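You operate a simulated robot arm through the tools that you are given. There is no shell and no other tool. Be economical: measure what you need, move in short steps, check, and stop when the job is done.

Carry out the task below with a simulated robot arm. There is one attempt and no reset: what you move stays moved.

TASK
Wrap the job board's electrode in film on the turntable and put it in the ready bin.
Fine: swing the film arm in, wind till the reel is empty, swing it out again; leave the others. Set down upright: what you pick out.

Only the result counts: the job must be done as asked and must still hold three seconds after the hand-in. Knocking over, shifting, dropping, spilling or breaking anything else fails it.

THE ROBOT
A 7-joint arm with a fingered hand, fixed in place. Base frame: the origin is at the foot of the arm, x ahead of it, y to its left, z up; the work surface is at about z = 860. Readings come in mm, degrees, newtons and seconds.
Its first joint turns from -166.0 to 166.0 degrees. Payload 4.7 kg.
Tool frame: the origin (TCP) lies between the finger pads and is the grasp point; the fingertips stand 36 mm ahead of it; z points along the fingers, y is the line along which they close. The gripper opens to 120 mm. The gripper's body begins 42 mm behind the TCP. The gripper is a hand of 5 fingers: y runs from the thumb to the fingers, the wrist lies at [-18, -122, -210] in the tool frame, and closing takes about 1.5 s.
Orientation is told as [roll, pitch, yaw] about the base's x, y, z axes, in that order, counted from this pose: with the fingers straight down and the wrist toward the robot, the tool's x, y and z point along [0, 1, 0], [1, 0, 0] and [0, 0, -1] of the base frame.

THE INTERFACE
- The arm moves only by the tool jog_arm. Its argument "plan" is one flat list of numbers, 6 for each row, row after row: the shift along the base's x, y, z in units of 400 mm (1.0 is 400 mm), then the turn, a rotation vector about the base's x, y, z in units of 45 degrees (1.0 is 45 degrees). In form: [x, y, z, rx, ry, rz, x, y, z, rx, ry, rz, ...]. A call has 1 to 10 rows; each row is the pose to reach, as a shift and turn from the pose commanded when the call began. "claw" is the opening, from 0 (shut) to 1 (fully open), set as the call begins (left out, the last holds). A call with a number of a shift or a turn outside -1 to 1 is refused whole. Each row takes 0.2 s and may step no farther than 50 mm and 8.6 degrees from the row before; otherwise, or with a gripper value out of range, the whole call is refused. A pose out of reach is approached as far as the arm can. The call stops where the force on the tool passes 40 N (or 10 N more than at its start, if that is more) or the arm is blocked; 0.2 s more then pass. The fingers move at their own pace (about 45 mm/s each) and stop on an object; they squeeze with about 23 N. The grip force told is the motor's: it shows also when the fingers shut on nothing. Time passes only in rows, and 0.2 s behind the last, so rows that repeat a pose let the fingers close. It gives the time, the measured TCP pose, the force on the tool (base axes), the opening and the grip force at its end, in the units of the frame above (readings bear some noise), with the torque about the TCP (base axes, N m) and any sound that the robot's microphone picked up.
- Cameras (640 x 400 px; columns grow to the right, rows downward): "scene" is fixed at [399.6, -651, 1491.1]; the picture's right is [0.96, -0.28, 0.00], its down [-0.12, -0.40, -0.91] and it looks along [0.25, 0.87, -0.42] (base axes); focal length 360 px, centre (320, 200). "wrist" rides on the gripper at [73, -91, -143] in the tool frame; the picture's right is [-0.80, 0.28, -0.53], its down [-0.53, -0.73, 0.42] and it looks along [-0.27, 0.62, 0.74] (tool axes); focal length 234 px, centre (320, 200). There is no depth. A picture from a camera that has moved, and an enlarged one, comes with that camera's place and axes in the base frame and with its lens.
- get_image(camera): a new picture of that camera. It takes no simulated time.
- set_grasp(shape): the hand has 5 fingers and takes this shape, open, in about a second: jaw (thumb against the fingers, like two jaws); tri (thumb and two fingers); tip (a fingertip pinch); poke (one finger out to press); point (the index stretched); flat (the hand flat); cup (the hand cupped); fist (a fist). The gripper value then closes the fingers along that shape, each until it touches; the sizes above hold for jaw. It gives what a move gives, with no picture.
- zoom(camera, box): a new picture of the part [left, top, right, bottom] of that camera's present view, enlarged. It takes no simulated time.
- hand_in(): hands the job in; it is judged then, once.

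Work in short steps. Places have to be worked out from the pictures, the camera data and where the tool is seen: move nearer, look again, correct. Check each grasp and each placing, and mend what went wrong. You have 120 turns and 64 pictures in all, those below and enlarged ones among them. Open the gripper and draw the arm clear of the work before you hand the job in, unless the task says otherwise; then end with one line.

The tools are called after "Call:" as a command line: name --argument value ..., lists and objects as JSON in quotes. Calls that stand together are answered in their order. jog_arm: Moves the arm, as the interface text tells. Its arguments: {"type":"object","properties":{"plan":{"type":"array","items":{"type":"number"}},"claw":{"type":"number"}},"required":["plan"]} The other tools are called the same way: set_grasp (shape) gives the hand a shape; get_image (camera) takes a picture; zoom (camera, box) takes an enlarged picture of a part of a camera's view; hand_in () hands the job in.

At the start:

```text
clock: 0.0
eef_pos: [662.1, 98.4, 1221.5]
tool_rot: [0.1, 0.0, 0.0]
contact_force: [0.1, -0.3, 0.7]
wrist_torque: [-0.01, -0.02, 0.01]
gripper_width: 119.5
grasp_force: 0.1
shape: jaw
```

scene: 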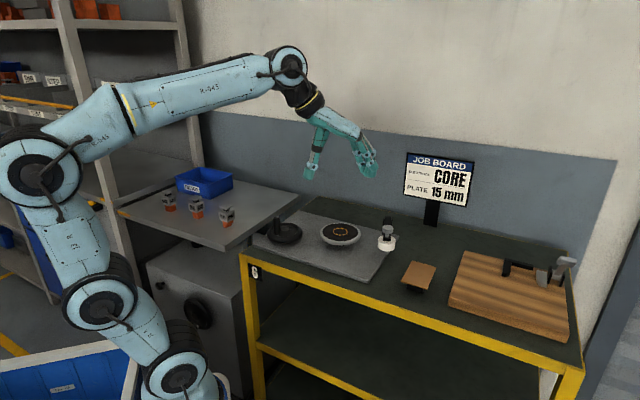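
wrist: 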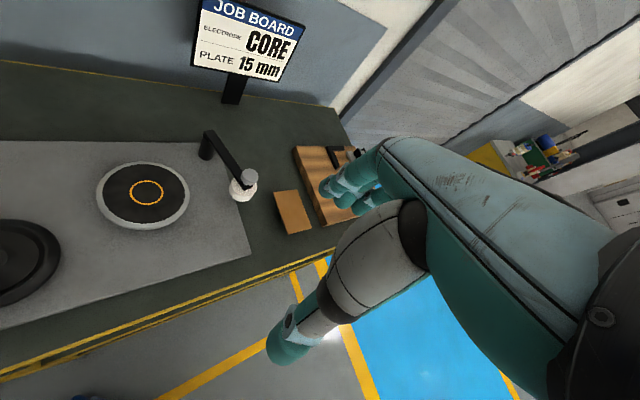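

The board reads electrode CORE, plate 15 mm. I'll zoom in on the electrodes and on the turntable area.

Call:
zoom --camera "scene" --box '[120, 150, 280, 250]'

Call:
zoom --camera "scene" --box '[240, 190, 448, 320]'

Call:
zoom --camera "scene" --box '[390, 140, 598, 350]'

```text
4.00 times, centred on (200, 200) of scene
camera zoom: at [399.6, -651.0, 1491.1], right [0.96, -0.28, 0.0], down [-0.12, -0.4, -0.91], along [0.25, 0.87, -0.42], focal length 1440 px, centre (800, 200)
```

zoom: 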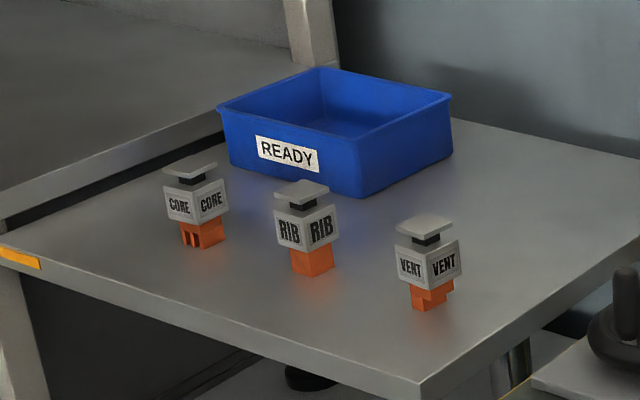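

```text
3.08 times, centred on (344, 255) of scene
camera zoom: at [399.6, -651.0, 1491.1], right [0.96, -0.28, 0.0], down [-0.12, -0.4, -0.91], along [0.25, 0.87, -0.42], focal length 1107 px, centre (246, 31)
```

zoom: 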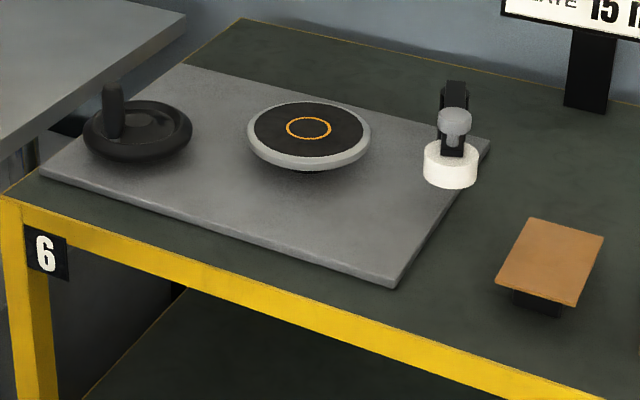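

```text
1.90 times, centred on (494, 245) of scene
camera zoom: at [399.6, -651.0, 1491.1], right [0.96, -0.28, 0.0], down [-0.12, -0.4, -0.91], along [0.25, 0.87, -0.42], focal length 686 px, centre (-11, 114)
```

zoom: 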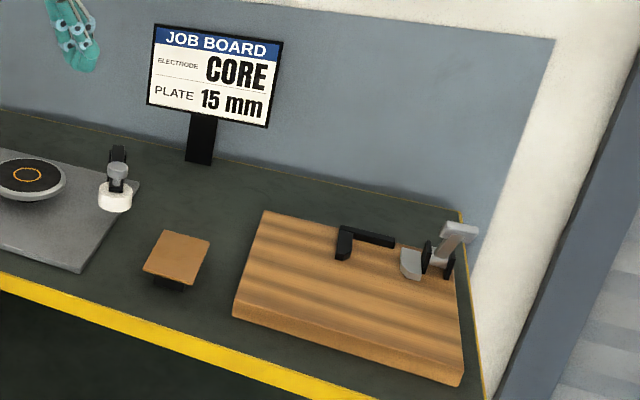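

I'll swing toward the side table with the tool yawed 90° so the wrist camera looks at the electrodes and the bin.

Call:
jog_arm --plan '[-0.083, 0.073, 0, 0, 0, 0.167, -0.167, 0.147, 0, 0, 0, 0.333, -0.25, 0.22, 0, 0, 0, 0.5, -0.333, 0.293, 0, 0, 0, 0.667, -0.417, 0.367, 0, 0, 0, 0.833, -0.5, 0.44, 0, 0, 0, 1]'

Call:
jog_arm --plan '[-0.083, 0.073, 0, 0, 0, 0.167, -0.167, 0.147, 0, 0, 0, 0.333, -0.25, 0.22, 0, 0, 0, 0.5, -0.333, 0.293, 0, 0, 0, 0.667, -0.417, 0.367, 0, 0, 0, 0.833, -0.5, 0.44, 0, 0, 0, 1]'

Call:
get_image --camera "wrist"

```text
clock: 1.4
eef_pos: [461.1, 274.1, 1222.1]
tool_rot: [0.0, 0.0, 45.0]
contact_force: [0.4, 0.2, -0.5]
wrist_torque: [0.0, 0.01, 0.0]
gripper_width: 119.7
grasp_force: 0.2
shape: jaw
```

```text
clock: 2.8
eef_pos: [261.2, 448.2, 1222.6]
tool_rot: [-0.1, -0.2, 90.1]
contact_force: [0.1, -0.6, 0.0]
wrist_torque: [0.03, 0.01, -0.01]
gripper_width: 119.6
grasp_force: 0.1
shape: jaw
```

```text
58 pictures are left
camera wrist: at [188.2, 355.9, 1366.1], right [0.8, 0.28, 0.53], down [0.53, -0.73, -0.43], along [0.27, 0.62, -0.74], focal length 234 px, centre (320, 200)
```

wrist: 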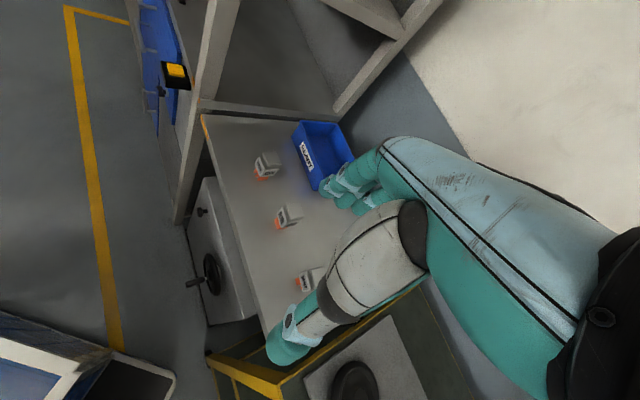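

Call:
zoom --camera "wrist" --box '[190, 105, 382, 225]'

```text
3.33 times, centred on (286, 165) of wrist
camera zoom: at [188.2, 355.9, 1366.1], right [0.8, 0.28, 0.53], down [0.53, -0.73, -0.43], along [0.27, 0.62, -0.74], focal length 781 px, centre (433, 317)
```

zoom: 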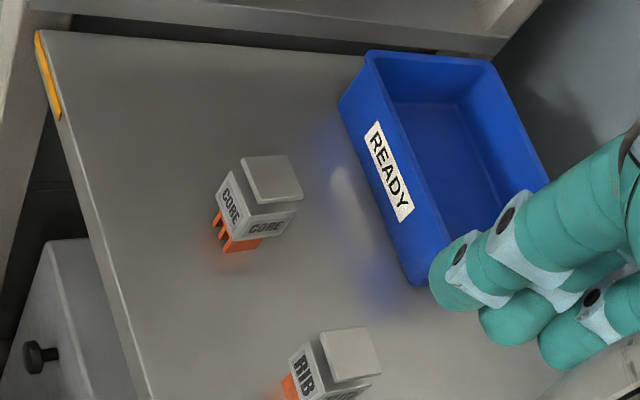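

The CORE electrode stands near (194, 744), turned about 47°, with its top at about z 930. I'll hover above it with the jaws aligned and look again.

Call:
jog_arm --plan '[-0.021, 0.0925, -0.04, 0, 0, -0.12, -0.0425, 0.185, -0.08, 0, 0, -0.24, -0.064, 0.2775, -0.12, 0, 0, -0.36, -0.085, 0.37, -0.16, 0, 0, -0.48, -0.106, 0.4625, -0.2, 0, 0, -0.6, -0.128, 0.555, -0.25, 0, 0, -0.72, -0.149, 0.6475, -0.29, 0, 0, -0.84, -0.17, 0.74, -0.33, 0, 0, -0.956]'

Call:
get_image --camera "wrist"

Call:
zoom --camera "scene" --box '[120, 150, 280, 250]'

```text
clock: 4.6
eef_pos: [193.5, 745.2, 1092.0]
tool_rot: [0.0, -0.1, 46.9]
contact_force: [-0.2, 0.0, 1.4]
wrist_torque: [0.06, 0.02, 0.04]
gripper_width: 119.6
grasp_force: 0.0
shape: jaw
```

```text
56 pictures are left
camera wrist: at [76.5, 725.8, 1235.3], right [0.78, -0.35, 0.52], down [-0.11, -0.9, -0.43], along [0.62, 0.27, -0.74], focal length 234 px, centre (320, 200)
```

wrist: 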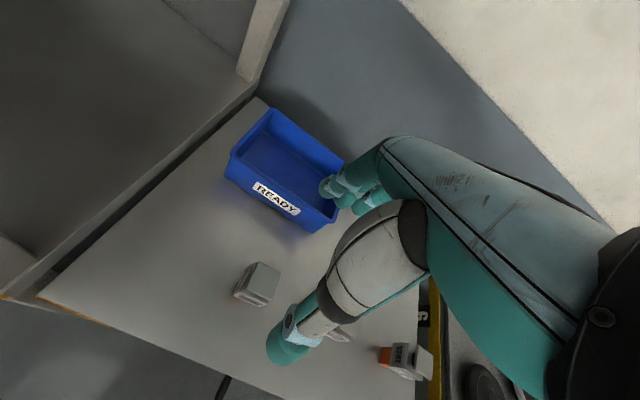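

```text
4.00 times, centred on (200, 200) of scene
camera zoom: at [399.6, -651.0, 1491.1], right [0.96, -0.28, 0.0], down [-0.12, -0.4, -0.91], along [0.25, 0.87, -0.42], focal length 1440 px, centre (800, 200)
```

zoom: 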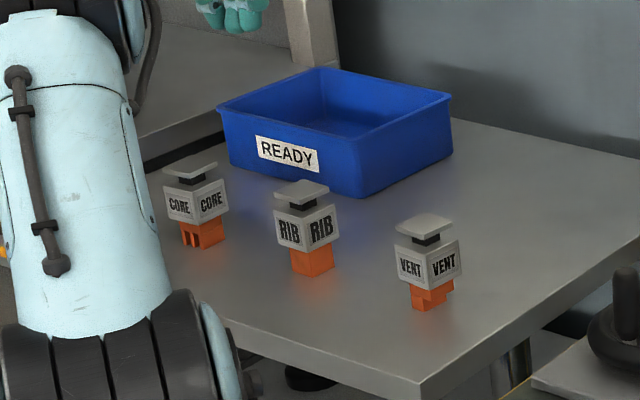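

Call:
zoom --camera "wrist" --box '[200, 230, 328, 310]'

```text
5.00 times, centred on (264, 270) of wrist
camera zoom: at [76.5, 725.8, 1235.3], right [0.78, -0.35, 0.52], down [-0.11, -0.9, -0.43], along [0.62, 0.27, -0.74], focal length 1171 px, centre (600, -150)
```

zoom: 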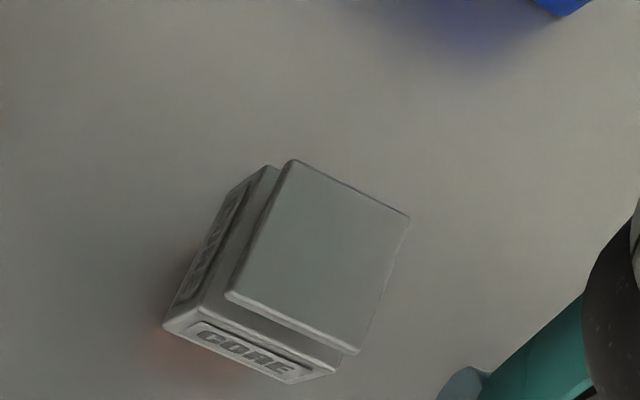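

Electrode centre refined to about (196, 741) with faces at 47°, matching my yaw. I'll descend with the jaws open and check before closing.

Call:
jog_arm --plan '[0.006, -0.01, -0.1, 0, 0, 0, 0.006, -0.01, -0.2, 0, 0, 0, 0.006, -0.01, -0.3, 0, 0, 0, 0.006, -0.01, -0.38, 0, 0, 0, 0.006, -0.01, -0.42, 0, 0, 0]'

Call:
get_image --camera "wrist"

Call:
zoom --camera "scene" --box '[120, 150, 280, 250]'

```text
clock: 5.8
eef_pos: [195.9, 742.2, 921.3]
tool_rot: [0.1, 0.0, 47.0]
contact_force: [0.2, 0.9, 0.9]
wrist_torque: [-0.01, 0.03, 0.0]
gripper_width: 119.8
grasp_force: 0.0
shape: jaw
```

```text
53 pictures are left
camera wrist: at [79.4, 722.3, 1065.4], right [0.78, -0.34, 0.53], down [-0.11, -0.9, -0.43], along [0.62, 0.27, -0.74], focal length 234 px, centre (320, 200)
```

wrist: 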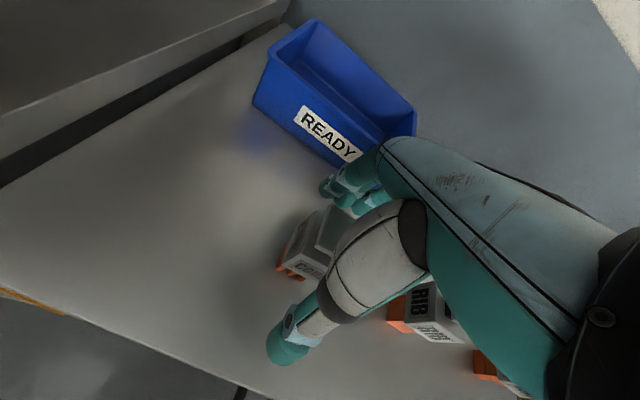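

```text
4.00 times, centred on (200, 200) of scene
camera zoom: at [399.6, -651.0, 1491.1], right [0.96, -0.28, 0.0], down [-0.12, -0.4, -0.91], along [0.25, 0.87, -0.42], focal length 1440 px, centre (800, 200)
```

zoom: 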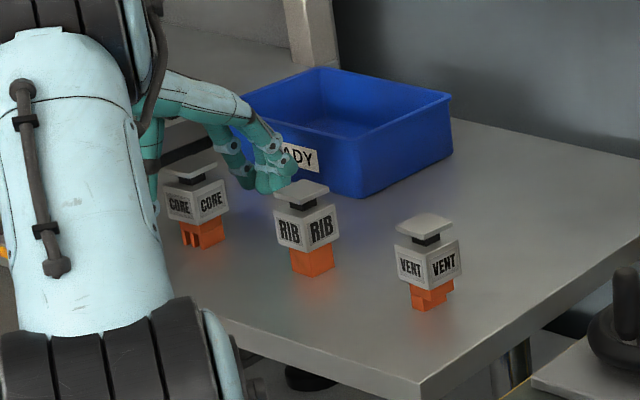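

The electrode lies between thumb and fingers in both views. I'll lower 12 mm to z≈909 and close.

Call:
jog_arm --plan '[0, 0, -0.03, 0, 0, 0]'

Call:
jog_arm --plan '[0, 0, 0, 0, 0, 0, 0, 0, 0, 0, 0, 0, 0, 0, 0, 0, 0, 0, 0, 0, 0, 0, 0, 0, 0, 0, 0, 0, 0, 0, 0, 0, 0, 0, 0, 0, 0, 0, 0, 0, 0, 0]' --claw 0

Call:
get_image --camera "wrist"

```text
clock: 6.2
eef_pos: [195.9, 741.0, 909.5]
tool_rot: [0.0, 0.0, 46.8]
contact_force: [-0.8, 0.2, 0.7]
wrist_torque: [0.01, 0.0, 0.01]
gripper_width: 119.8
grasp_force: 0.1
shape: jaw
```

```text
clock: 7.8
eef_pos: [196.2, 742.0, 908.4]
tool_rot: [-0.1, 0.1, 47.0]
contact_force: [-0.3, 0.1, 0.6]
wrist_torque: [-0.03, -0.03, 0.03]
gripper_width: 30.1
grasp_force: 23.2
shape: jaw
```

```text
51 pictures are left
camera wrist: at [79.5, 722.5, 1052.4], right [0.78, -0.34, 0.53], down [-0.11, -0.9, -0.42], along [0.62, 0.27, -0.74], focal length 234 px, centre (320, 200)
```

wrist: 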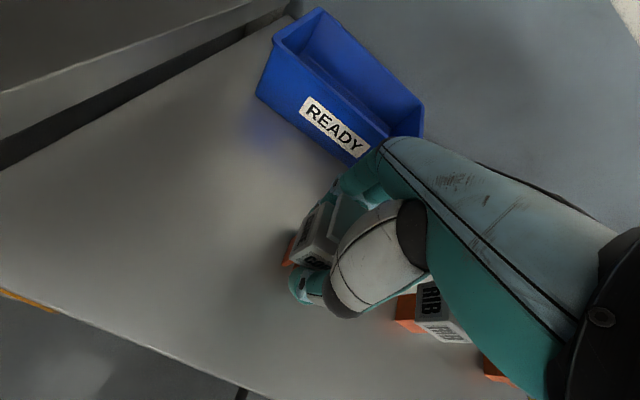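

It gripped at 30 mm with 23 N. I'll lift 80 mm and check.

Call:
jog_arm --plan '[0, 0, 0.05, 0, 0, 0, 0, 0, 0.1, 0, 0, 0, 0, 0, 0.2, 0, 0, 0, 0, 0, 0.3, 0, 0, 0]'

Call:
get_image --camera "scene"

Call:
zoom --camera "wrist" --box '[240, 160, 432, 320]'

```text
clock: 8.8
eef_pos: [195.9, 741.0, 1028.8]
tool_rot: [-0.1, 0.1, 47.1]
contact_force: [0.1, 0.8, -7.1]
wrist_torque: [-0.03, -0.04, 0.01]
gripper_width: 30.2
grasp_force: 23.2
shape: jaw
```

```text
50 pictures are left
```

scene: 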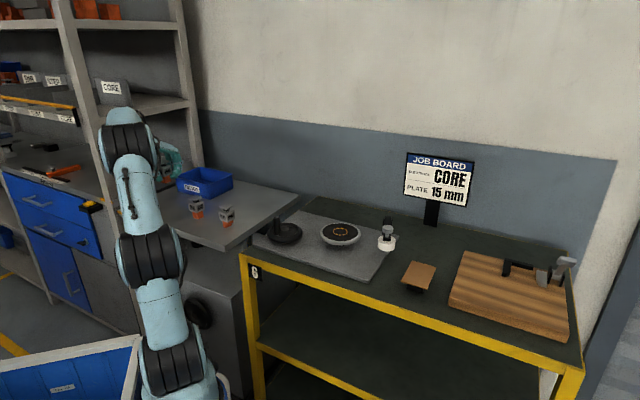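

```text
2.50 times, centred on (336, 240) of wrist
camera zoom: at [79.1, 722.9, 1172.3], right [0.78, -0.34, 0.53], down [-0.11, -0.9, -0.42], along [0.62, 0.27, -0.74], focal length 585 px, centre (280, 100)
```

zoom: 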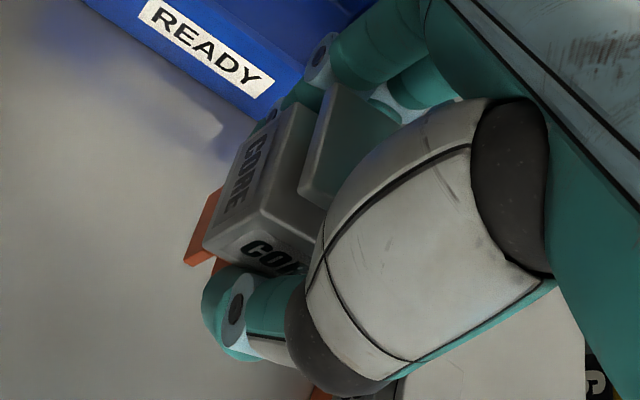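

The electrode is held and the others are untouched. I'll raise it and carry it high toward a point above the turntable, near (748, 314).

Call:
jog_arm --plan '[0, 0, 0.1, 0, 0, 0, 0.086, -0.067, 0.2, 0, 0, -0.04, 0.172, -0.133, 0.25, 0, 0, -0.08, 0.259, -0.2, 0.25, 0, 0, -0.12, 0.345, -0.267, 0.25, 0, 0, -0.16, 0.431, -0.333, 0.25, 0, 0, -0.2, 0.517, -0.4, 0.25, 0, 0, -0.25, 0.604, -0.467, 0.25, 0, 0, -0.3, 0.69, -0.534, 0.25, 0, 0, -0.3]'

Call:
jog_arm --plan '[0.086, -0.067, 0, 0, 0, -0.04, 0.172, -0.133, 0, 0, 0, -0.08, 0.259, -0.2, 0, 0, 0, -0.12, 0.345, -0.267, 0, 0, 0, -0.16, 0.431, -0.333, 0, 0, 0, -0.2, 0.517, -0.4, 0, 0, 0, -0.25, 0.604, -0.467, 0, 0, 0, -0.3, 0.69, -0.534, 0, 0, 0, -0.3]'

Call:
get_image --camera "wrist"

Call:
zoom --camera "scene" --box '[240, 150, 432, 290]'

```text
refused: row 2 steps farther than a row can; nothing moved
```

```text
clock: 10.6
eef_pos: [471.8, 528.1, 1029.8]
tool_rot: [0.0, 0.0, 33.5]
contact_force: [-1.0, 1.3, -5.9]
wrist_torque: [0.01, -0.04, 0.03]
gripper_width: 29.9
grasp_force: 23.1
shape: jaw
```

```text
48 pictures are left
camera wrist: at [355.1, 536.5, 1173.9], right [0.68, -0.52, 0.53], down [-0.32, -0.85, -0.42], along [0.66, 0.12, -0.74], focal length 234 px, centre (320, 200)
```

wrist: 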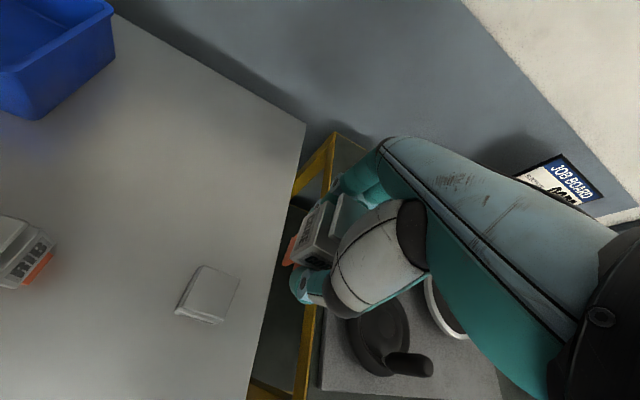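

```text
2.86 times, centred on (336, 220) of scene
camera zoom: at [399.6, -651.0, 1491.1], right [0.96, -0.28, 0.0], down [-0.12, -0.4, -0.91], along [0.25, 0.87, -0.42], focal length 1028 px, centre (274, 143)
```

zoom: 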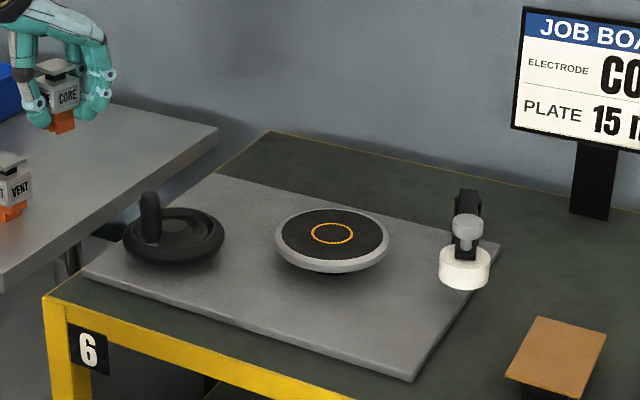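

The refused first row only meant a lower carry height. It stayed clear, and VENT and RIB are still standing. I'll continue to above the turntable.

Call:
jog_arm --plan '[0.086, -0.067, 0.03, 0, 0, -0.04, 0.172, -0.133, 0.05, 0, 0, -0.08, 0.259, -0.2, 0.07, 0, 0, -0.12, 0.345, -0.267, 0.07, 0, 0, -0.16, 0.431, -0.333, 0.07, 0, 0, -0.2, 0.517, -0.4, 0.07, 0, 0, -0.25, 0.604, -0.467, 0.07, 0, 0, -0.3, 0.68, -0.534, 0.07, 0, 0, -0.3]'

Call:
get_image --camera "wrist"

Call:
zoom --camera "scene" --box '[260, 130, 420, 270]'

```text
clock: 12.4
eef_pos: [743.4, 314.8, 1057.8]
tool_rot: [0.0, 0.0, 20.0]
contact_force: [-0.3, -0.1, -6.0]
wrist_torque: [-0.06, -0.04, 0.0]
gripper_width: 29.9
grasp_force: 23.0
shape: jaw
```

```text
46 pictures are left
camera wrist: at [632.8, 349.8, 1201.4], right [0.54, -0.66, 0.53], down [-0.51, -0.75, -0.42], along [0.67, -0.04, -0.74], focal length 234 px, centre (320, 200)
```

wrist: 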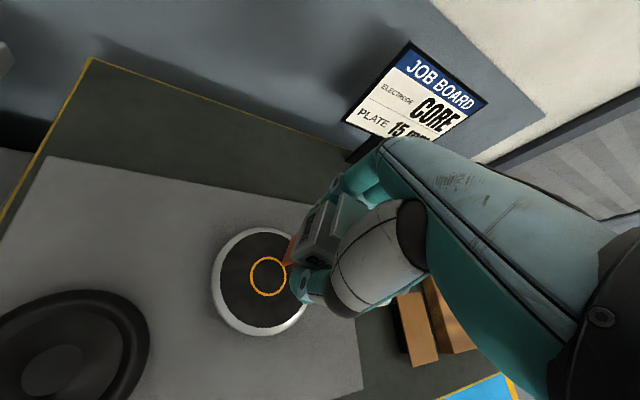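

```text
2.86 times, centred on (340, 200) of scene
camera zoom: at [399.6, -651.0, 1491.1], right [0.96, -0.28, 0.0], down [-0.12, -0.4, -0.91], along [0.25, 0.87, -0.42], focal length 1028 px, centre (263, 200)
```

zoom: 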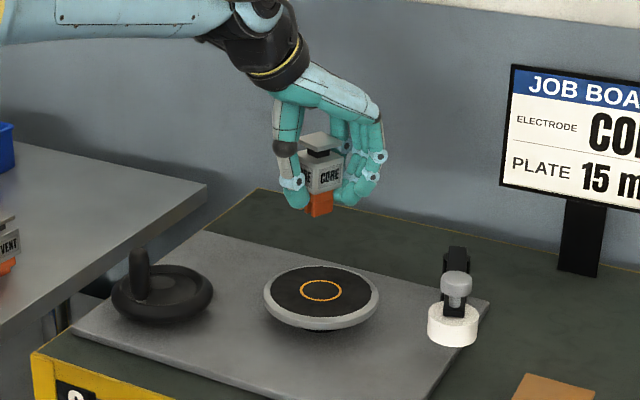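

The turntable centre works out to about (745, 309) with its top near z 903, and the electrode is almost above it. I'll lower to about 15 mm above the top and recheck.

Call:
jog_arm --plan '[-0.003, -0.01, -0.1, 0, 0, 0, -0.003, -0.01, -0.18, 0, 0, 0, -0.003, -0.01, -0.22, 0, 0, 0]'

Call:
zoom --camera "scene" --box '[290, 170, 400, 260]'

Call:
zoom --camera "wrist" --box '[200, 160, 392, 320]'

```text
clock: 13.2
eef_pos: [742.0, 310.0, 969.7]
tool_rot: [0.0, 0.1, 20.0]
contact_force: [-0.4, 1.2, -5.8]
wrist_torque: [0.02, -0.03, 0.0]
gripper_width: 29.9
grasp_force: 23.1
shape: jaw
```

```text
4.44 times, centred on (345, 215) of scene
camera zoom: at [399.6, -651.0, 1491.1], right [0.96, -0.28, 0.0], down [-0.12, -0.4, -0.91], along [0.25, 0.87, -0.42], focal length 1600 px, centre (209, 133)
```

zoom: 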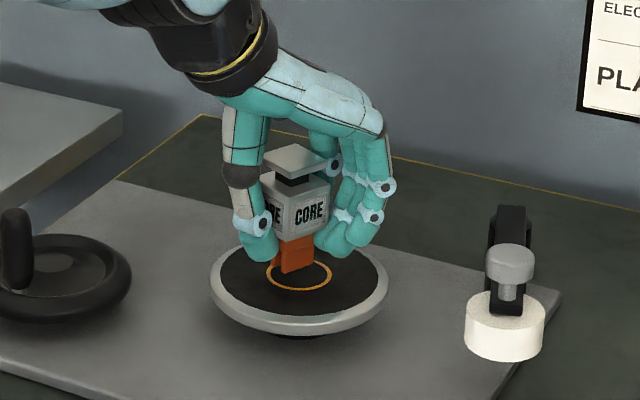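

```text
2.50 times, centred on (296, 240) of wrist
camera zoom: at [630.7, 345.3, 1113.3], right [0.54, -0.66, 0.53], down [-0.51, -0.75, -0.42], along [0.67, -0.04, -0.74], focal length 585 px, centre (380, 100)
```

zoom: 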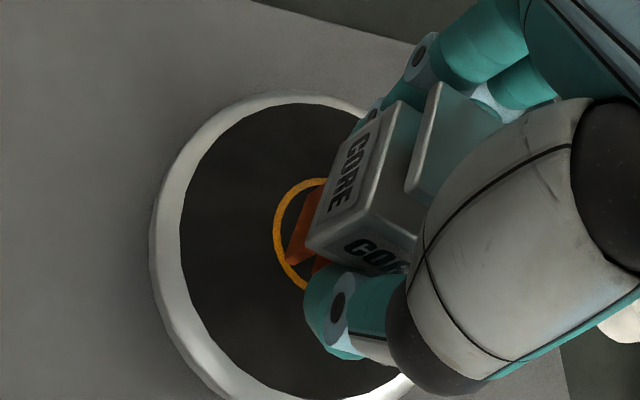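

Reprojecting the known TCP shows the disc top is nearer z≈912 and the electrode is about 3 mm short in x. I'll shift +3 mm and lower 7 mm.

Call:
jog_arm --plan '[0.008, 0, 0, 0, 0, 0, 0.008, 0, -0.01, 0, 0, 0, 0.008, 0, -0.0175, 0, 0, 0]'

Call:
zoom --camera "scene" --box '[300, 190, 380, 250]'

```text
clock: 14.0
eef_pos: [746.0, 310.9, 963.3]
tool_rot: [0.1, 0.1, 19.9]
contact_force: [-0.8, -0.2, -5.7]
wrist_torque: [-0.01, -0.03, -0.01]
gripper_width: 29.7
grasp_force: 23.0
shape: jaw
```

```text
6.67 times, centred on (340, 220) of scene
camera zoom: at [399.6, -651.0, 1491.1], right [0.96, -0.28, 0.0], down [-0.12, -0.4, -0.91], along [0.25, 0.87, -0.42], focal length 2400 px, centre (187, 67)
```

zoom: 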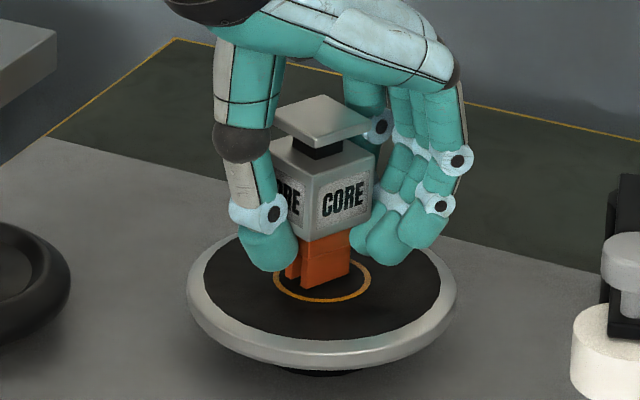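

It's nearly down and centred to within a couple of mm. I'll lower in 1 mm steps and watch the vertical force.

Call:
jog_arm --plan '[0, 0, -0.0025, 0, 0, 0, 0, 0, -0.005, 0, 0, 0]'

Call:
jog_arm --plan '[0, 0, -0.0025, 0, 0, 0]'

Call:
jog_arm --plan '[0, 0, -0.0025, 0, 0, 0]'

```text
clock: 14.6
eef_pos: [745.8, 310.4, 960.9]
tool_rot: [0.0, 0.0, 20.0]
contact_force: [-0.5, 0.4, -5.3]
wrist_torque: [0.0, -0.03, 0.02]
gripper_width: 29.9
grasp_force: 23.4
shape: jaw
```

```text
clock: 15.0
eef_pos: [745.4, 309.6, 959.3]
tool_rot: [0.0, 0.0, 20.0]
contact_force: [-0.6, -0.5, -6.2]
wrist_torque: [0.03, 0.0, -0.01]
gripper_width: 29.7
grasp_force: 22.9
shape: jaw
```

```text
clock: 15.4
eef_pos: [745.9, 310.3, 958.9]
tool_rot: [0.1, 0.1, 19.9]
contact_force: [0.5, 0.7, -4.8]
wrist_torque: [-0.04, 0.02, -0.03]
gripper_width: 29.7
grasp_force: 23.3
shape: jaw
```

Still no firm contact. I'll keep going down in small steps.

Call:
jog_arm --plan '[0, 0, -0.0025, 0, 0, 0]'

Call:
jog_arm --plan '[0, 0, -0.0025, 0, 0, 0]'

Call:
zoom --camera "scene" --box '[300, 190, 380, 250]'

```text
clock: 15.8
eef_pos: [746.3, 310.2, 958.3]
tool_rot: [0.1, 0.0, 20.0]
contact_force: [-1.7, 0.2, -1.5]
wrist_torque: [-0.06, 0.03, 0.0]
gripper_width: 30.0
grasp_force: 22.6
shape: jaw
```

```text
clock: 16.2
eef_pos: [746.2, 311.4, 958.5]
tool_rot: [0.1, -0.1, 20.0]
contact_force: [-1.8, -0.2, 2.0]
wrist_torque: [-0.02, -0.02, 0.01]
gripper_width: 30.7
grasp_force: 23.0
shape: jaw
```

```text
6.67 times, centred on (340, 220) of scene
camera zoom: at [399.6, -651.0, 1491.1], right [0.96, -0.28, 0.0], down [-0.12, -0.4, -0.91], along [0.25, 0.87, -0.42], focal length 2400 px, centre (187, 67)
```

zoom: 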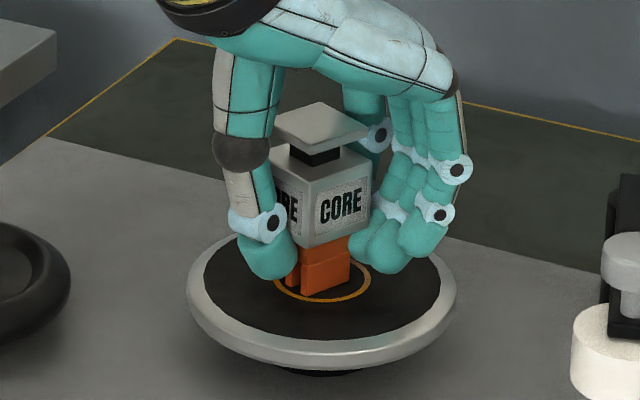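

The weight is off the hand and the electrode sits on the ring centre. I'll open the jaws and rise.

Call:
jog_arm --plan '[0, 0, 0, 0, 0, 0, 0, 0, 0, 0, 0, 0, 0, 0, 0, 0, 0, 0, 0, 0, 0, 0, 0, 0, 0, 0, 0, 0, 0, 0, 0, 0, 0, 0, 0, 0, 0, 0, 0, 0, 0, 0]' --claw 1

Call:
jog_arm --plan '[0, 0, 0.05, 0, 0, 0, 0, 0, 0.125, 0, 0, 0, 0, 0, 0.25, 0, 0, 0, 0, 0, 0.35, 0, 0, 0]'

Call:
get_image --camera "wrist"

Call:
zoom --camera "scene" --box '[250, 150, 410, 270]'

```text
clock: 17.8
eef_pos: [744.9, 310.2, 957.8]
tool_rot: [0.0, 0.0, 20.0]
contact_force: [-0.4, -0.1, -0.9]
wrist_torque: [0.0, -0.01, 0.01]
gripper_width: 119.9
grasp_force: 0.1
shape: jaw
```

```text
clock: 18.8
eef_pos: [745.7, 309.4, 1095.9]
tool_rot: [-0.1, 0.1, 19.9]
contact_force: [1.1, -0.1, -1.1]
wrist_torque: [-0.01, 0.04, -0.01]
gripper_width: 119.8
grasp_force: 0.1
shape: jaw
```

```text
40 pictures are left
camera wrist: at [634.6, 344.9, 1239.8], right [0.54, -0.66, 0.53], down [-0.51, -0.75, -0.42], along [0.67, -0.04, -0.74], focal length 234 px, centre (320, 200)
```

wrist: 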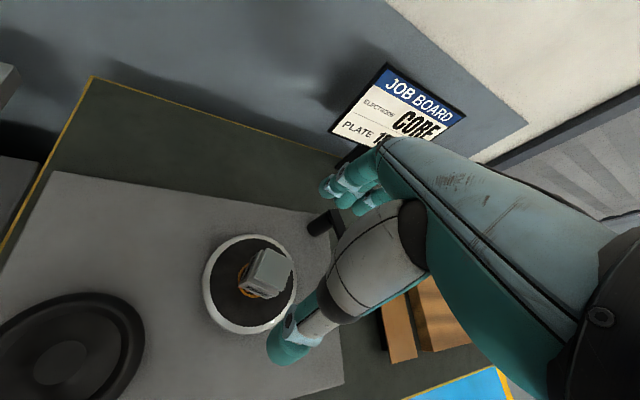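

```text
3.33 times, centred on (330, 210) of scene
camera zoom: at [399.6, -651.0, 1491.1], right [0.96, -0.28, 0.0], down [-0.12, -0.4, -0.91], along [0.25, 0.87, -0.42], focal length 1200 px, centre (287, 167)
```

zoom: 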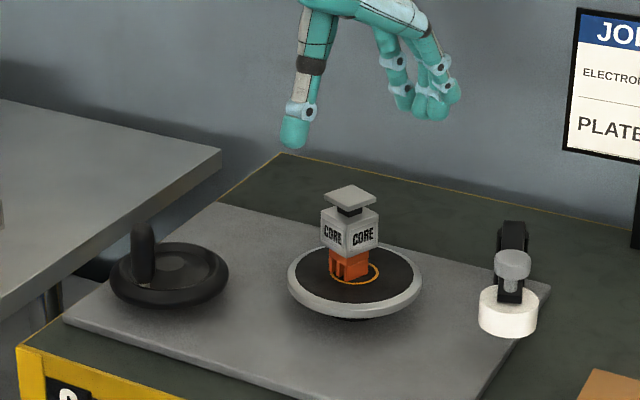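

I'll check the centring closely before touching the film arm.

Call:
zoom --camera "scene" --box '[310, 190, 370, 235]'

Call:
zoom --camera "wrist" --box '[195, 225, 305, 345]'

```text
8.89 times, centred on (340, 212) of scene
camera zoom: at [399.6, -651.0, 1491.1], right [0.96, -0.28, 0.0], down [-0.12, -0.4, -0.91], along [0.25, 0.87, -0.42], focal length 3199 px, centre (142, 89)
```

zoom: 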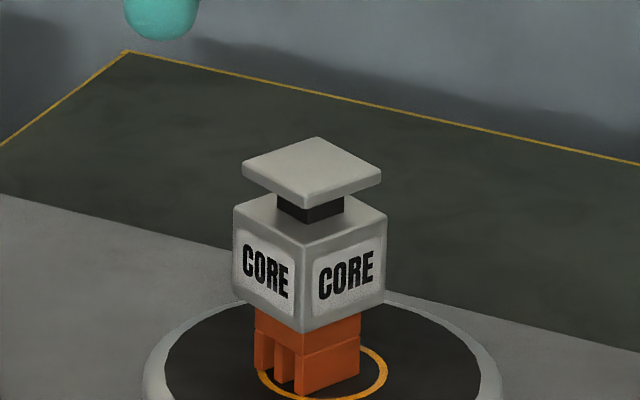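

```text
3.33 times, centred on (250, 285) of wrist
camera zoom: at [634.6, 344.9, 1239.8], right [0.54, -0.66, 0.53], down [-0.51, -0.75, -0.42], along [0.67, -0.04, -0.74], focal length 781 px, centre (553, -83)
```

zoom: 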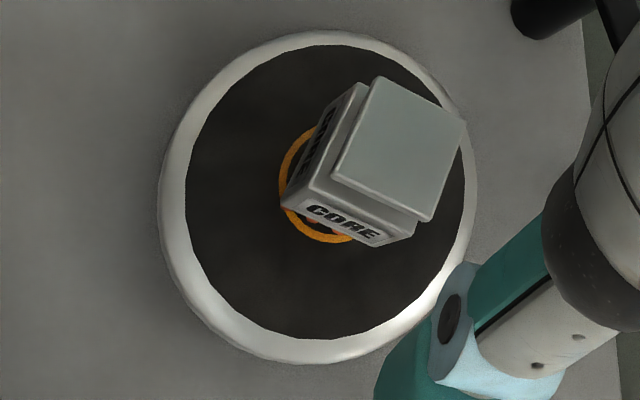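

The scene view shows the electrode about 5.5 mm off ring centre toward −x, shifted as the hand released. I'll regrasp and correct it: first descend with the jaws open.

Call:
jog_arm --plan '[0, 0, -0.1, 0, 0, 0, 0, 0, -0.2, 0, 0, 0, 0, 0, -0.3, 0, 0, 0, 0, 0, -0.3425, 0, 0, 0]'

Call:
jog_arm --plan '[0, 0, 0, 0, 0, 0, 0, 0, 0, 0, 0, 0, 0, 0, 0, 0, 0, 0, 0, 0, 0, 0, 0, 0, 0, 0, 0, 0, 0, 0, 0, 0, 0, 0, 0, 0, 0, 0, 0, 0, 0, 0]' --claw 0

Call:
jog_arm --plan '[0, 0, 0.01, 0, 0, 0, 0.013, -0.004, 0.01, 0, 0, 0]'

Call:
zoom --camera "scene" --box '[310, 190, 370, 240]'

```text
clock: 19.8
eef_pos: [745.7, 309.9, 959.5]
tool_rot: [-0.1, 0.0, 19.9]
contact_force: [-0.5, 0.4, 0.4]
wrist_torque: [-0.01, 0.0, 0.04]
gripper_width: 119.7
grasp_force: 0.1
shape: jaw
```

```text
clock: 21.4
eef_pos: [745.2, 309.7, 959.5]
tool_rot: [0.0, 0.1, 20.0]
contact_force: [-0.5, -0.2, 0.3]
wrist_torque: [-0.05, -0.02, -0.01]
gripper_width: 30.5
grasp_force: 23.1
shape: jaw
```

```text
clock: 22.0
eef_pos: [751.3, 308.1, 963.6]
tool_rot: [0.0, 0.0, 20.0]
contact_force: [-0.1, 0.3, -5.2]
wrist_torque: [-0.03, 0.02, 0.0]
gripper_width: 30.5
grasp_force: 23.1
shape: jaw
```

```text
8.00 times, centred on (340, 215) of scene
camera zoom: at [399.6, -651.0, 1491.1], right [0.96, -0.28, 0.0], down [-0.12, -0.4, -0.91], along [0.25, 0.87, -0.42], focal length 2879 px, centre (160, 80)
```

zoom: 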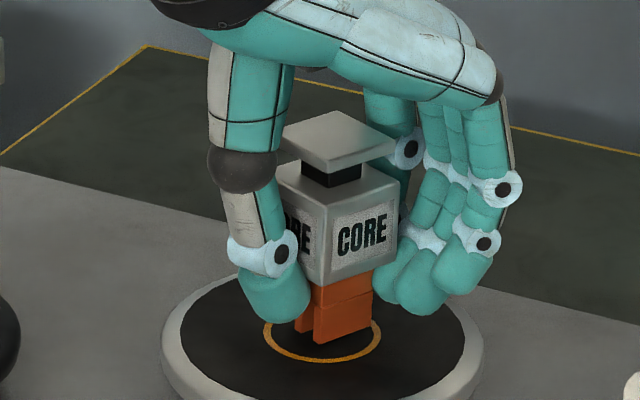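

Now it's about 4 mm to the right, which should cancel the −4 mm shift on release. I'll lower to contact and release.

Call:
jog_arm --plan '[0, 0, -0.006, 0, 0, 0, 0, 0, -0.0125, 0, 0, 0]'

Call:
jog_arm --plan '[0, 0, 0, 0, 0, 0, 0, 0, 0, 0, 0, 0, 0, 0, 0, 0, 0, 0, 0, 0, 0, 0, 0, 0, 0, 0, 0, 0, 0, 0, 0, 0, 0, 0, 0, 0, 0, 0, 0, 0, 0, 0]' --claw 1

Call:
jog_arm --plan '[0, 0, 0.05, 0, 0, 0, 0, 0, 0.125, 0, 0, 0, 0, 0, 0.25, 0, 0, 0, 0, 0, 0.35, 0, 0, 0]'

Call:
zoom --camera "scene" --box '[310, 190, 370, 240]'

```text
clock: 22.6
eef_pos: [751.3, 308.5, 959.2]
tool_rot: [0.0, 0.1, 20.0]
contact_force: [-0.2, 0.4, -4.2]
wrist_torque: [-0.08, 0.02, 0.0]
gripper_width: 30.5
grasp_force: 23.1
shape: jaw
```

```text
clock: 24.2
eef_pos: [751.6, 309.5, 958.4]
tool_rot: [0.0, 0.0, 20.0]
contact_force: [1.0, 0.1, -0.3]
wrist_torque: [-0.02, 0.01, 0.0]
gripper_width: 119.6
grasp_force: 0.1
shape: jaw
```

```text
clock: 25.2
eef_pos: [749.9, 308.8, 1098.0]
tool_rot: [0.1, 0.1, 20.0]
contact_force: [0.7, 0.8, -0.9]
wrist_torque: [-0.03, 0.06, 0.02]
gripper_width: 119.8
grasp_force: 0.1
shape: jaw
```

```text
8.00 times, centred on (340, 215) of scene
camera zoom: at [399.6, -651.0, 1491.1], right [0.96, -0.28, 0.0], down [-0.12, -0.4, -0.91], along [0.25, 0.87, -0.42], focal length 2879 px, centre (160, 80)
```

zoom: 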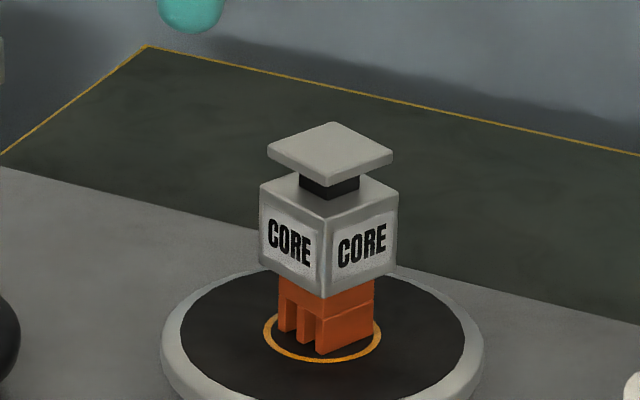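

It's centred within about 2 mm. Next I'll move the hand back and aside to view the film arm.

Call:
jog_arm --plan '[-0.05, -0.08, 0.02, 0, 0, 0, -0.1, -0.16, 0.02, 0, 0, 0, -0.13, -0.25, 0.02, 0, 0, 0, -0.15, -0.34, 0.02, 0, 0, 0]'

Call:
get_image --camera "wrist"

Call:
zoom --camera "scene" --box '[310, 180, 430, 270]'

```text
clock: 26.2
eef_pos: [691.3, 172.6, 1105.3]
tool_rot: [-0.1, 0.0, 20.0]
contact_force: [0.4, -0.1, -0.2]
wrist_torque: [-0.01, -0.01, 0.02]
gripper_width: 119.8
grasp_force: 0.0
shape: jaw
```

```text
34 pictures are left
camera wrist: at [579.7, 208.3, 1250.2], right [0.54, -0.66, 0.52], down [-0.51, -0.75, -0.42], along [0.67, -0.04, -0.74], focal length 234 px, centre (320, 200)
```

wrist: 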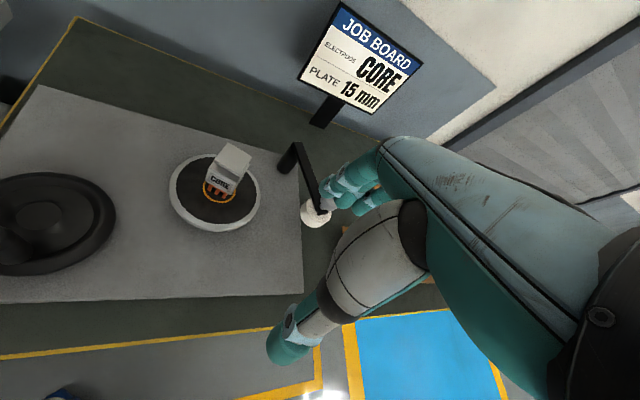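

```text
4.44 times, centred on (370, 225) of scene
camera zoom: at [399.6, -651.0, 1491.1], right [0.96, -0.28, 0.0], down [-0.12, -0.4, -0.91], along [0.25, 0.87, -0.42], focal length 1600 px, centre (98, 89)
```

zoom: 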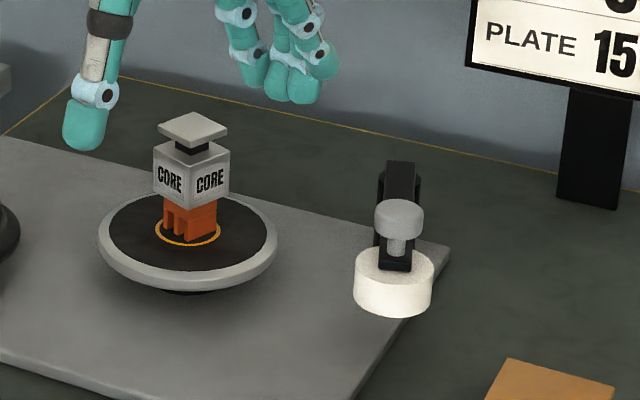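

I need a clearer, closer view of the film arm's knob, so I'll shift the hand toward −y and lower it slightly.

Call:
jog_arm --plan '[0.02, -0.1, -0.05, 0, 0, 0, 0.04, -0.2, -0.1, 0, 0, 0, 0.05, -0.3, -0.15, 0, 0, 0]'

Call:
zoom --camera "wrist" --box '[160, 40, 352, 200]'

```text
clock: 27.0
eef_pos: [710.4, 52.6, 1047.9]
tool_rot: [0.1, -0.1, 20.1]
contact_force: [-0.5, 0.0, 1.3]
wrist_torque: [-0.01, 0.02, 0.04]
gripper_width: 119.4
grasp_force: 0.2
shape: jaw
```

```text
2.50 times, centred on (256, 120) of wrist
camera zoom: at [599.5, 87.7, 1190.6], right [0.54, -0.66, 0.53], down [-0.51, -0.75, -0.42], along [0.67, -0.04, -0.74], focal length 585 px, centre (480, 400)
```

zoom: 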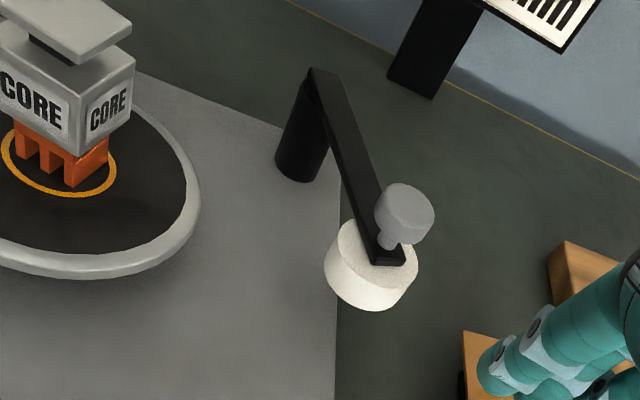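

Good view: the knob is at about (850, 182), top z≈972 with a cap about 32 mm wide. The arm top is z≈945 and the pivot is near (909, 297). I'll hover above the knob.

Call:
jog_arm --plan '[0.08, 0.07, 0.03, 0, 0, 0, 0.16, 0.14, 0.03, 0, 0, 0, 0.24, 0.22, 0.03, 0, 0, 0, 0.3, 0.29, 0.03, 0, 0, 0, 0.349, 0.3235, 0, 0, 0, 0, 0.349, 0.3235, -0.06, 0, 0, 0]'

Call:
get_image --camera "wrist"

Call:
zoom --camera "scene" --box '[310, 160, 430, 270]'

```text
clock: 28.4
eef_pos: [850.7, 182.8, 1023.7]
tool_rot: [0.1, 0.0, 20.0]
contact_force: [0.1, -0.8, -0.1]
wrist_torque: [-0.01, -0.04, 0.0]
gripper_width: 119.9
grasp_force: 0.1
shape: jaw
```

```text
31 pictures are left
camera wrist: at [739.1, 217.8, 1167.2], right [0.54, -0.66, 0.53], down [-0.51, -0.75, -0.42], along [0.67, -0.04, -0.74], focal length 234 px, centre (320, 200)
```

wrist: 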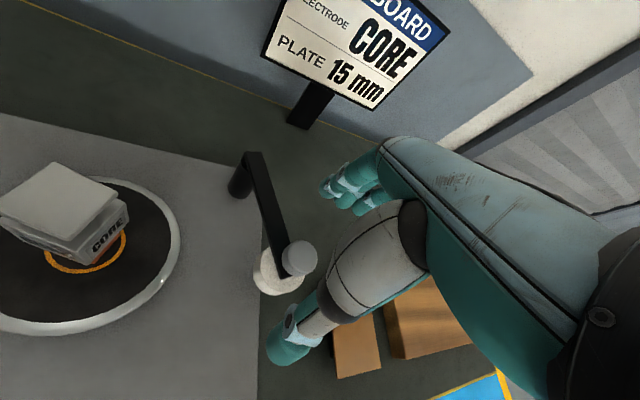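

```text
3.64 times, centred on (370, 215) of scene
camera zoom: at [399.6, -651.0, 1491.1], right [0.96, -0.28, 0.0], down [-0.12, -0.4, -0.91], along [0.25, 0.87, -0.42], focal length 1309 px, centre (138, 146)
```

zoom: 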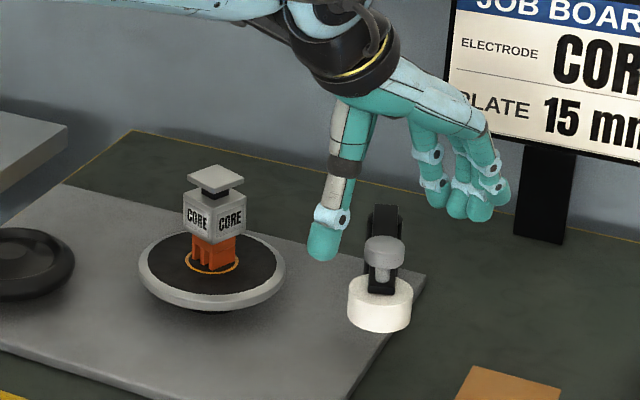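

The knob sits directly below the TCP in both views. I'll lower to z≈986 and close on it.

Call:
jog_arm --plan '[-0.004, 0, -0.05, 0, 0, 0, -0.004, 0, -0.0925, 0, 0, 0]'

Call:
jog_arm --plan '[0, 0, 0, 0, 0, 0, 0, 0, 0, 0, 0, 0, 0, 0, 0, 0, 0, 0, 0, 0, 0, 0, 0, 0, 0, 0, 0, 0, 0, 0, 0, 0, 0, 0, 0, 0, 0, 0, 0, 0, 0, 0]' --claw 0

Call:
zoom --camera "scene" --box '[310, 160, 430, 270]'

```text
clock: 29.0
eef_pos: [848.8, 182.0, 986.7]
tool_rot: [0.1, 0.0, 19.9]
contact_force: [-0.1, 0.5, -0.3]
wrist_torque: [-0.01, -0.04, 0.0]
gripper_width: 119.7
grasp_force: 0.0
shape: jaw
```

```text
clock: 30.6
eef_pos: [848.9, 180.5, 986.3]
tool_rot: [0.1, 0.2, 19.8]
contact_force: [-3.1, -2.1, -5.3]
wrist_torque: [-0.04, 0.09, 0.06]
gripper_width: 20.2
grasp_force: 22.7
shape: jaw
```

```text
3.64 times, centred on (370, 215) of scene
camera zoom: at [399.6, -651.0, 1491.1], right [0.96, -0.28, 0.0], down [-0.12, -0.4, -0.91], along [0.25, 0.87, -0.42], focal length 1309 px, centre (138, 146)
```

zoom: 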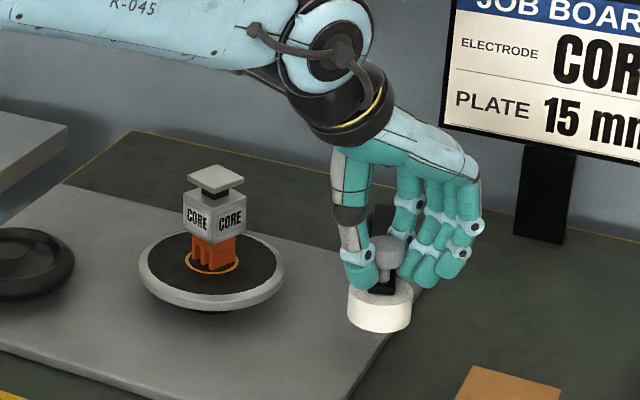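

The knob is gripped. I'll swing the arm clockwise along its arc about the pivot, first about 30°.

Call:
jog_arm --plan '[-0.018, 0.0105, 0, 0, 0, 0, -0.036, 0.022, 0, 0, 0, 0, -0.0525, 0.035, 0, 0, 0, 0, -0.069, 0.0485, 0, 0, 0, 0, -0.0985, 0.079, 0, 0, 0, 0]'

Call:
get_image --camera "wrist"

```text
clock: 31.8
eef_pos: [809.8, 213.0, 985.3]
tool_rot: [0.0, 0.2, 20.0]
contact_force: [-5.4, -6.9, -12.4]
wrist_torque: [-0.2, 0.17, -0.31]
gripper_width: 19.5
grasp_force: 23.0
shape: jaw
```

```text
28 pictures are left
camera wrist: at [698.0, 248.6, 1128.6], right [0.54, -0.66, 0.52], down [-0.51, -0.75, -0.42], along [0.67, -0.04, -0.74], focal length 234 px, centre (320, 200)
```

wrist: 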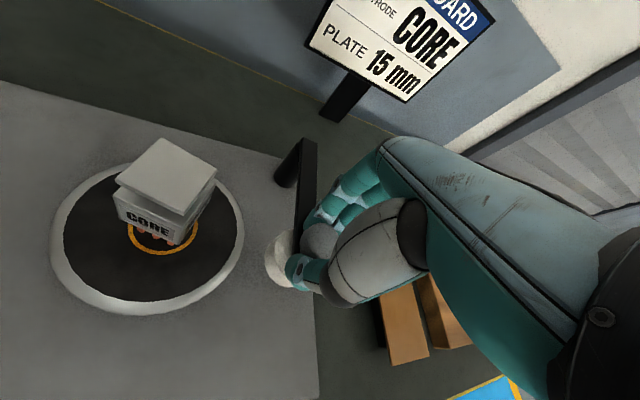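

The arm follows with low force. I'll continue the arc in smaller steps toward the electrode.

Call:
jog_arm --plan '[-0.0125, 0.017, 0, 0, 0, 0, -0.025, 0.034, 0, 0, 0, 0, -0.036, 0.053, 0, 0, 0, 0, -0.0455, 0.0715, 0, 0, 0, 0]'

Call:
get_image --camera "wrist"

Call:
zoom --camera "scene" --box '[310, 170, 410, 260]'

```text
clock: 32.8
eef_pos: [791.7, 242.5, 984.4]
tool_rot: [-0.1, 0.1, 19.9]
contact_force: [-2.9, -4.5, -21.2]
wrist_torque: [-0.23, 0.17, -0.34]
gripper_width: 18.1
grasp_force: 23.3
shape: jaw
```

```text
27 pictures are left
camera wrist: at [679.9, 277.6, 1128.4], right [0.54, -0.66, 0.52], down [-0.51, -0.75, -0.42], along [0.67, -0.04, -0.74], focal length 234 px, centre (320, 200)
```

wrist: 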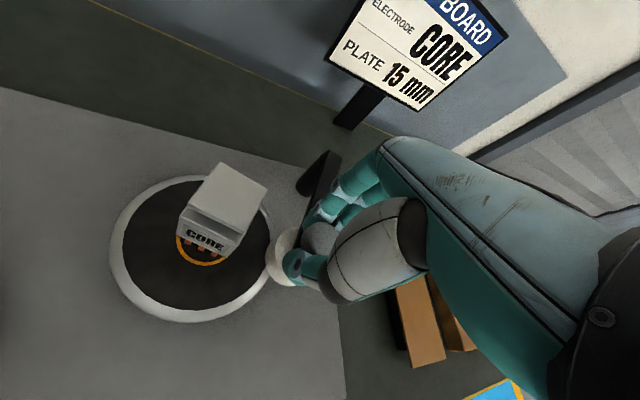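

```text
4.44 times, centred on (360, 215) of scene
camera zoom: at [399.6, -651.0, 1491.1], right [0.96, -0.28, 0.0], down [-0.12, -0.4, -0.91], along [0.25, 0.87, -0.42], focal length 1600 px, centre (142, 133)
```

zoom: 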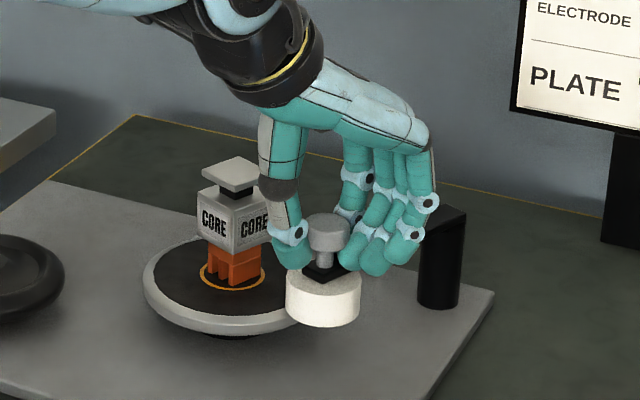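

The reel now overhangs the disc edge, clear of the electrode. I'll advance another 5°, watching the force.

Call:
jog_arm --plan '[-0.006, 0.013, 0, 0, 0, 0, -0.011, 0.026, 0, 0, 0, 0]'

Call:
jog_arm --plan '[-0.004, 0.0135, 0, 0, 0, 0, -0.0085, 0.027, 0, 0, 0, 0]'

Call:
get_image --camera "wrist"

```text
clock: 33.4
eef_pos: [787.1, 252.7, 985.4]
tool_rot: [0.0, 0.1, 20.0]
contact_force: [-3.9, -4.8, -23.4]
wrist_torque: [-0.22, 0.22, -0.48]
gripper_width: 17.8
grasp_force: 23.4
shape: jaw
```

```text
clock: 34.0
eef_pos: [784.1, 261.8, 985.9]
tool_rot: [0.2, 0.1, 20.0]
contact_force: [-3.4, -5.1, -24.2]
wrist_torque: [-0.14, 0.21, -0.14]
gripper_width: 17.7
grasp_force: 22.8
shape: jaw
```

```text
25 pictures are left
camera wrist: at [672.6, 297.8, 1128.4], right [0.54, -0.66, 0.52], down [-0.51, -0.75, -0.42], along [0.67, -0.04, -0.74], focal length 234 px, centre (320, 200)
```

wrist: 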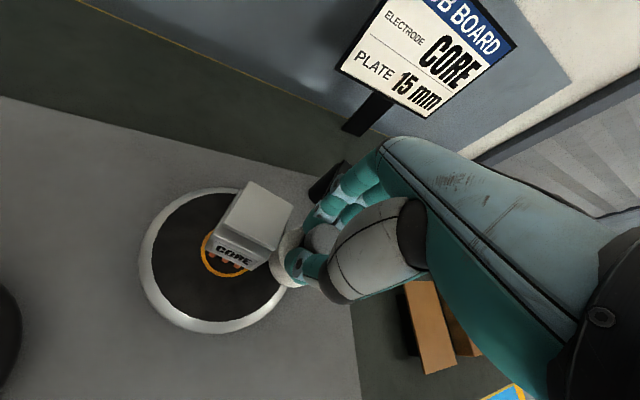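

Call:
zoom --camera "scene" --box '[325, 185, 395, 245]'

```text
6.67 times, centred on (360, 215) of scene
camera zoom: at [399.6, -651.0, 1491.1], right [0.96, -0.28, 0.0], down [-0.12, -0.4, -0.91], along [0.25, 0.87, -0.42], focal length 2400 px, centre (53, 100)
```

zoom: 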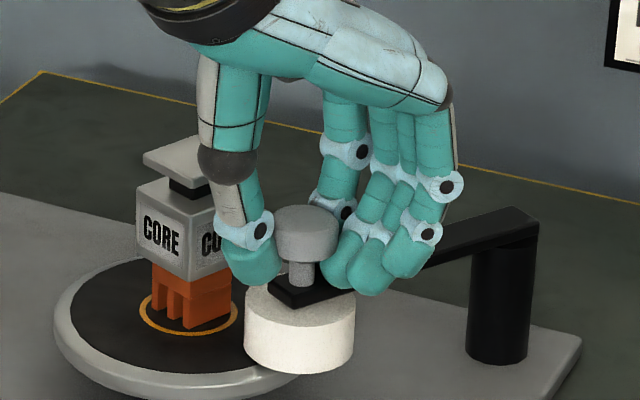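

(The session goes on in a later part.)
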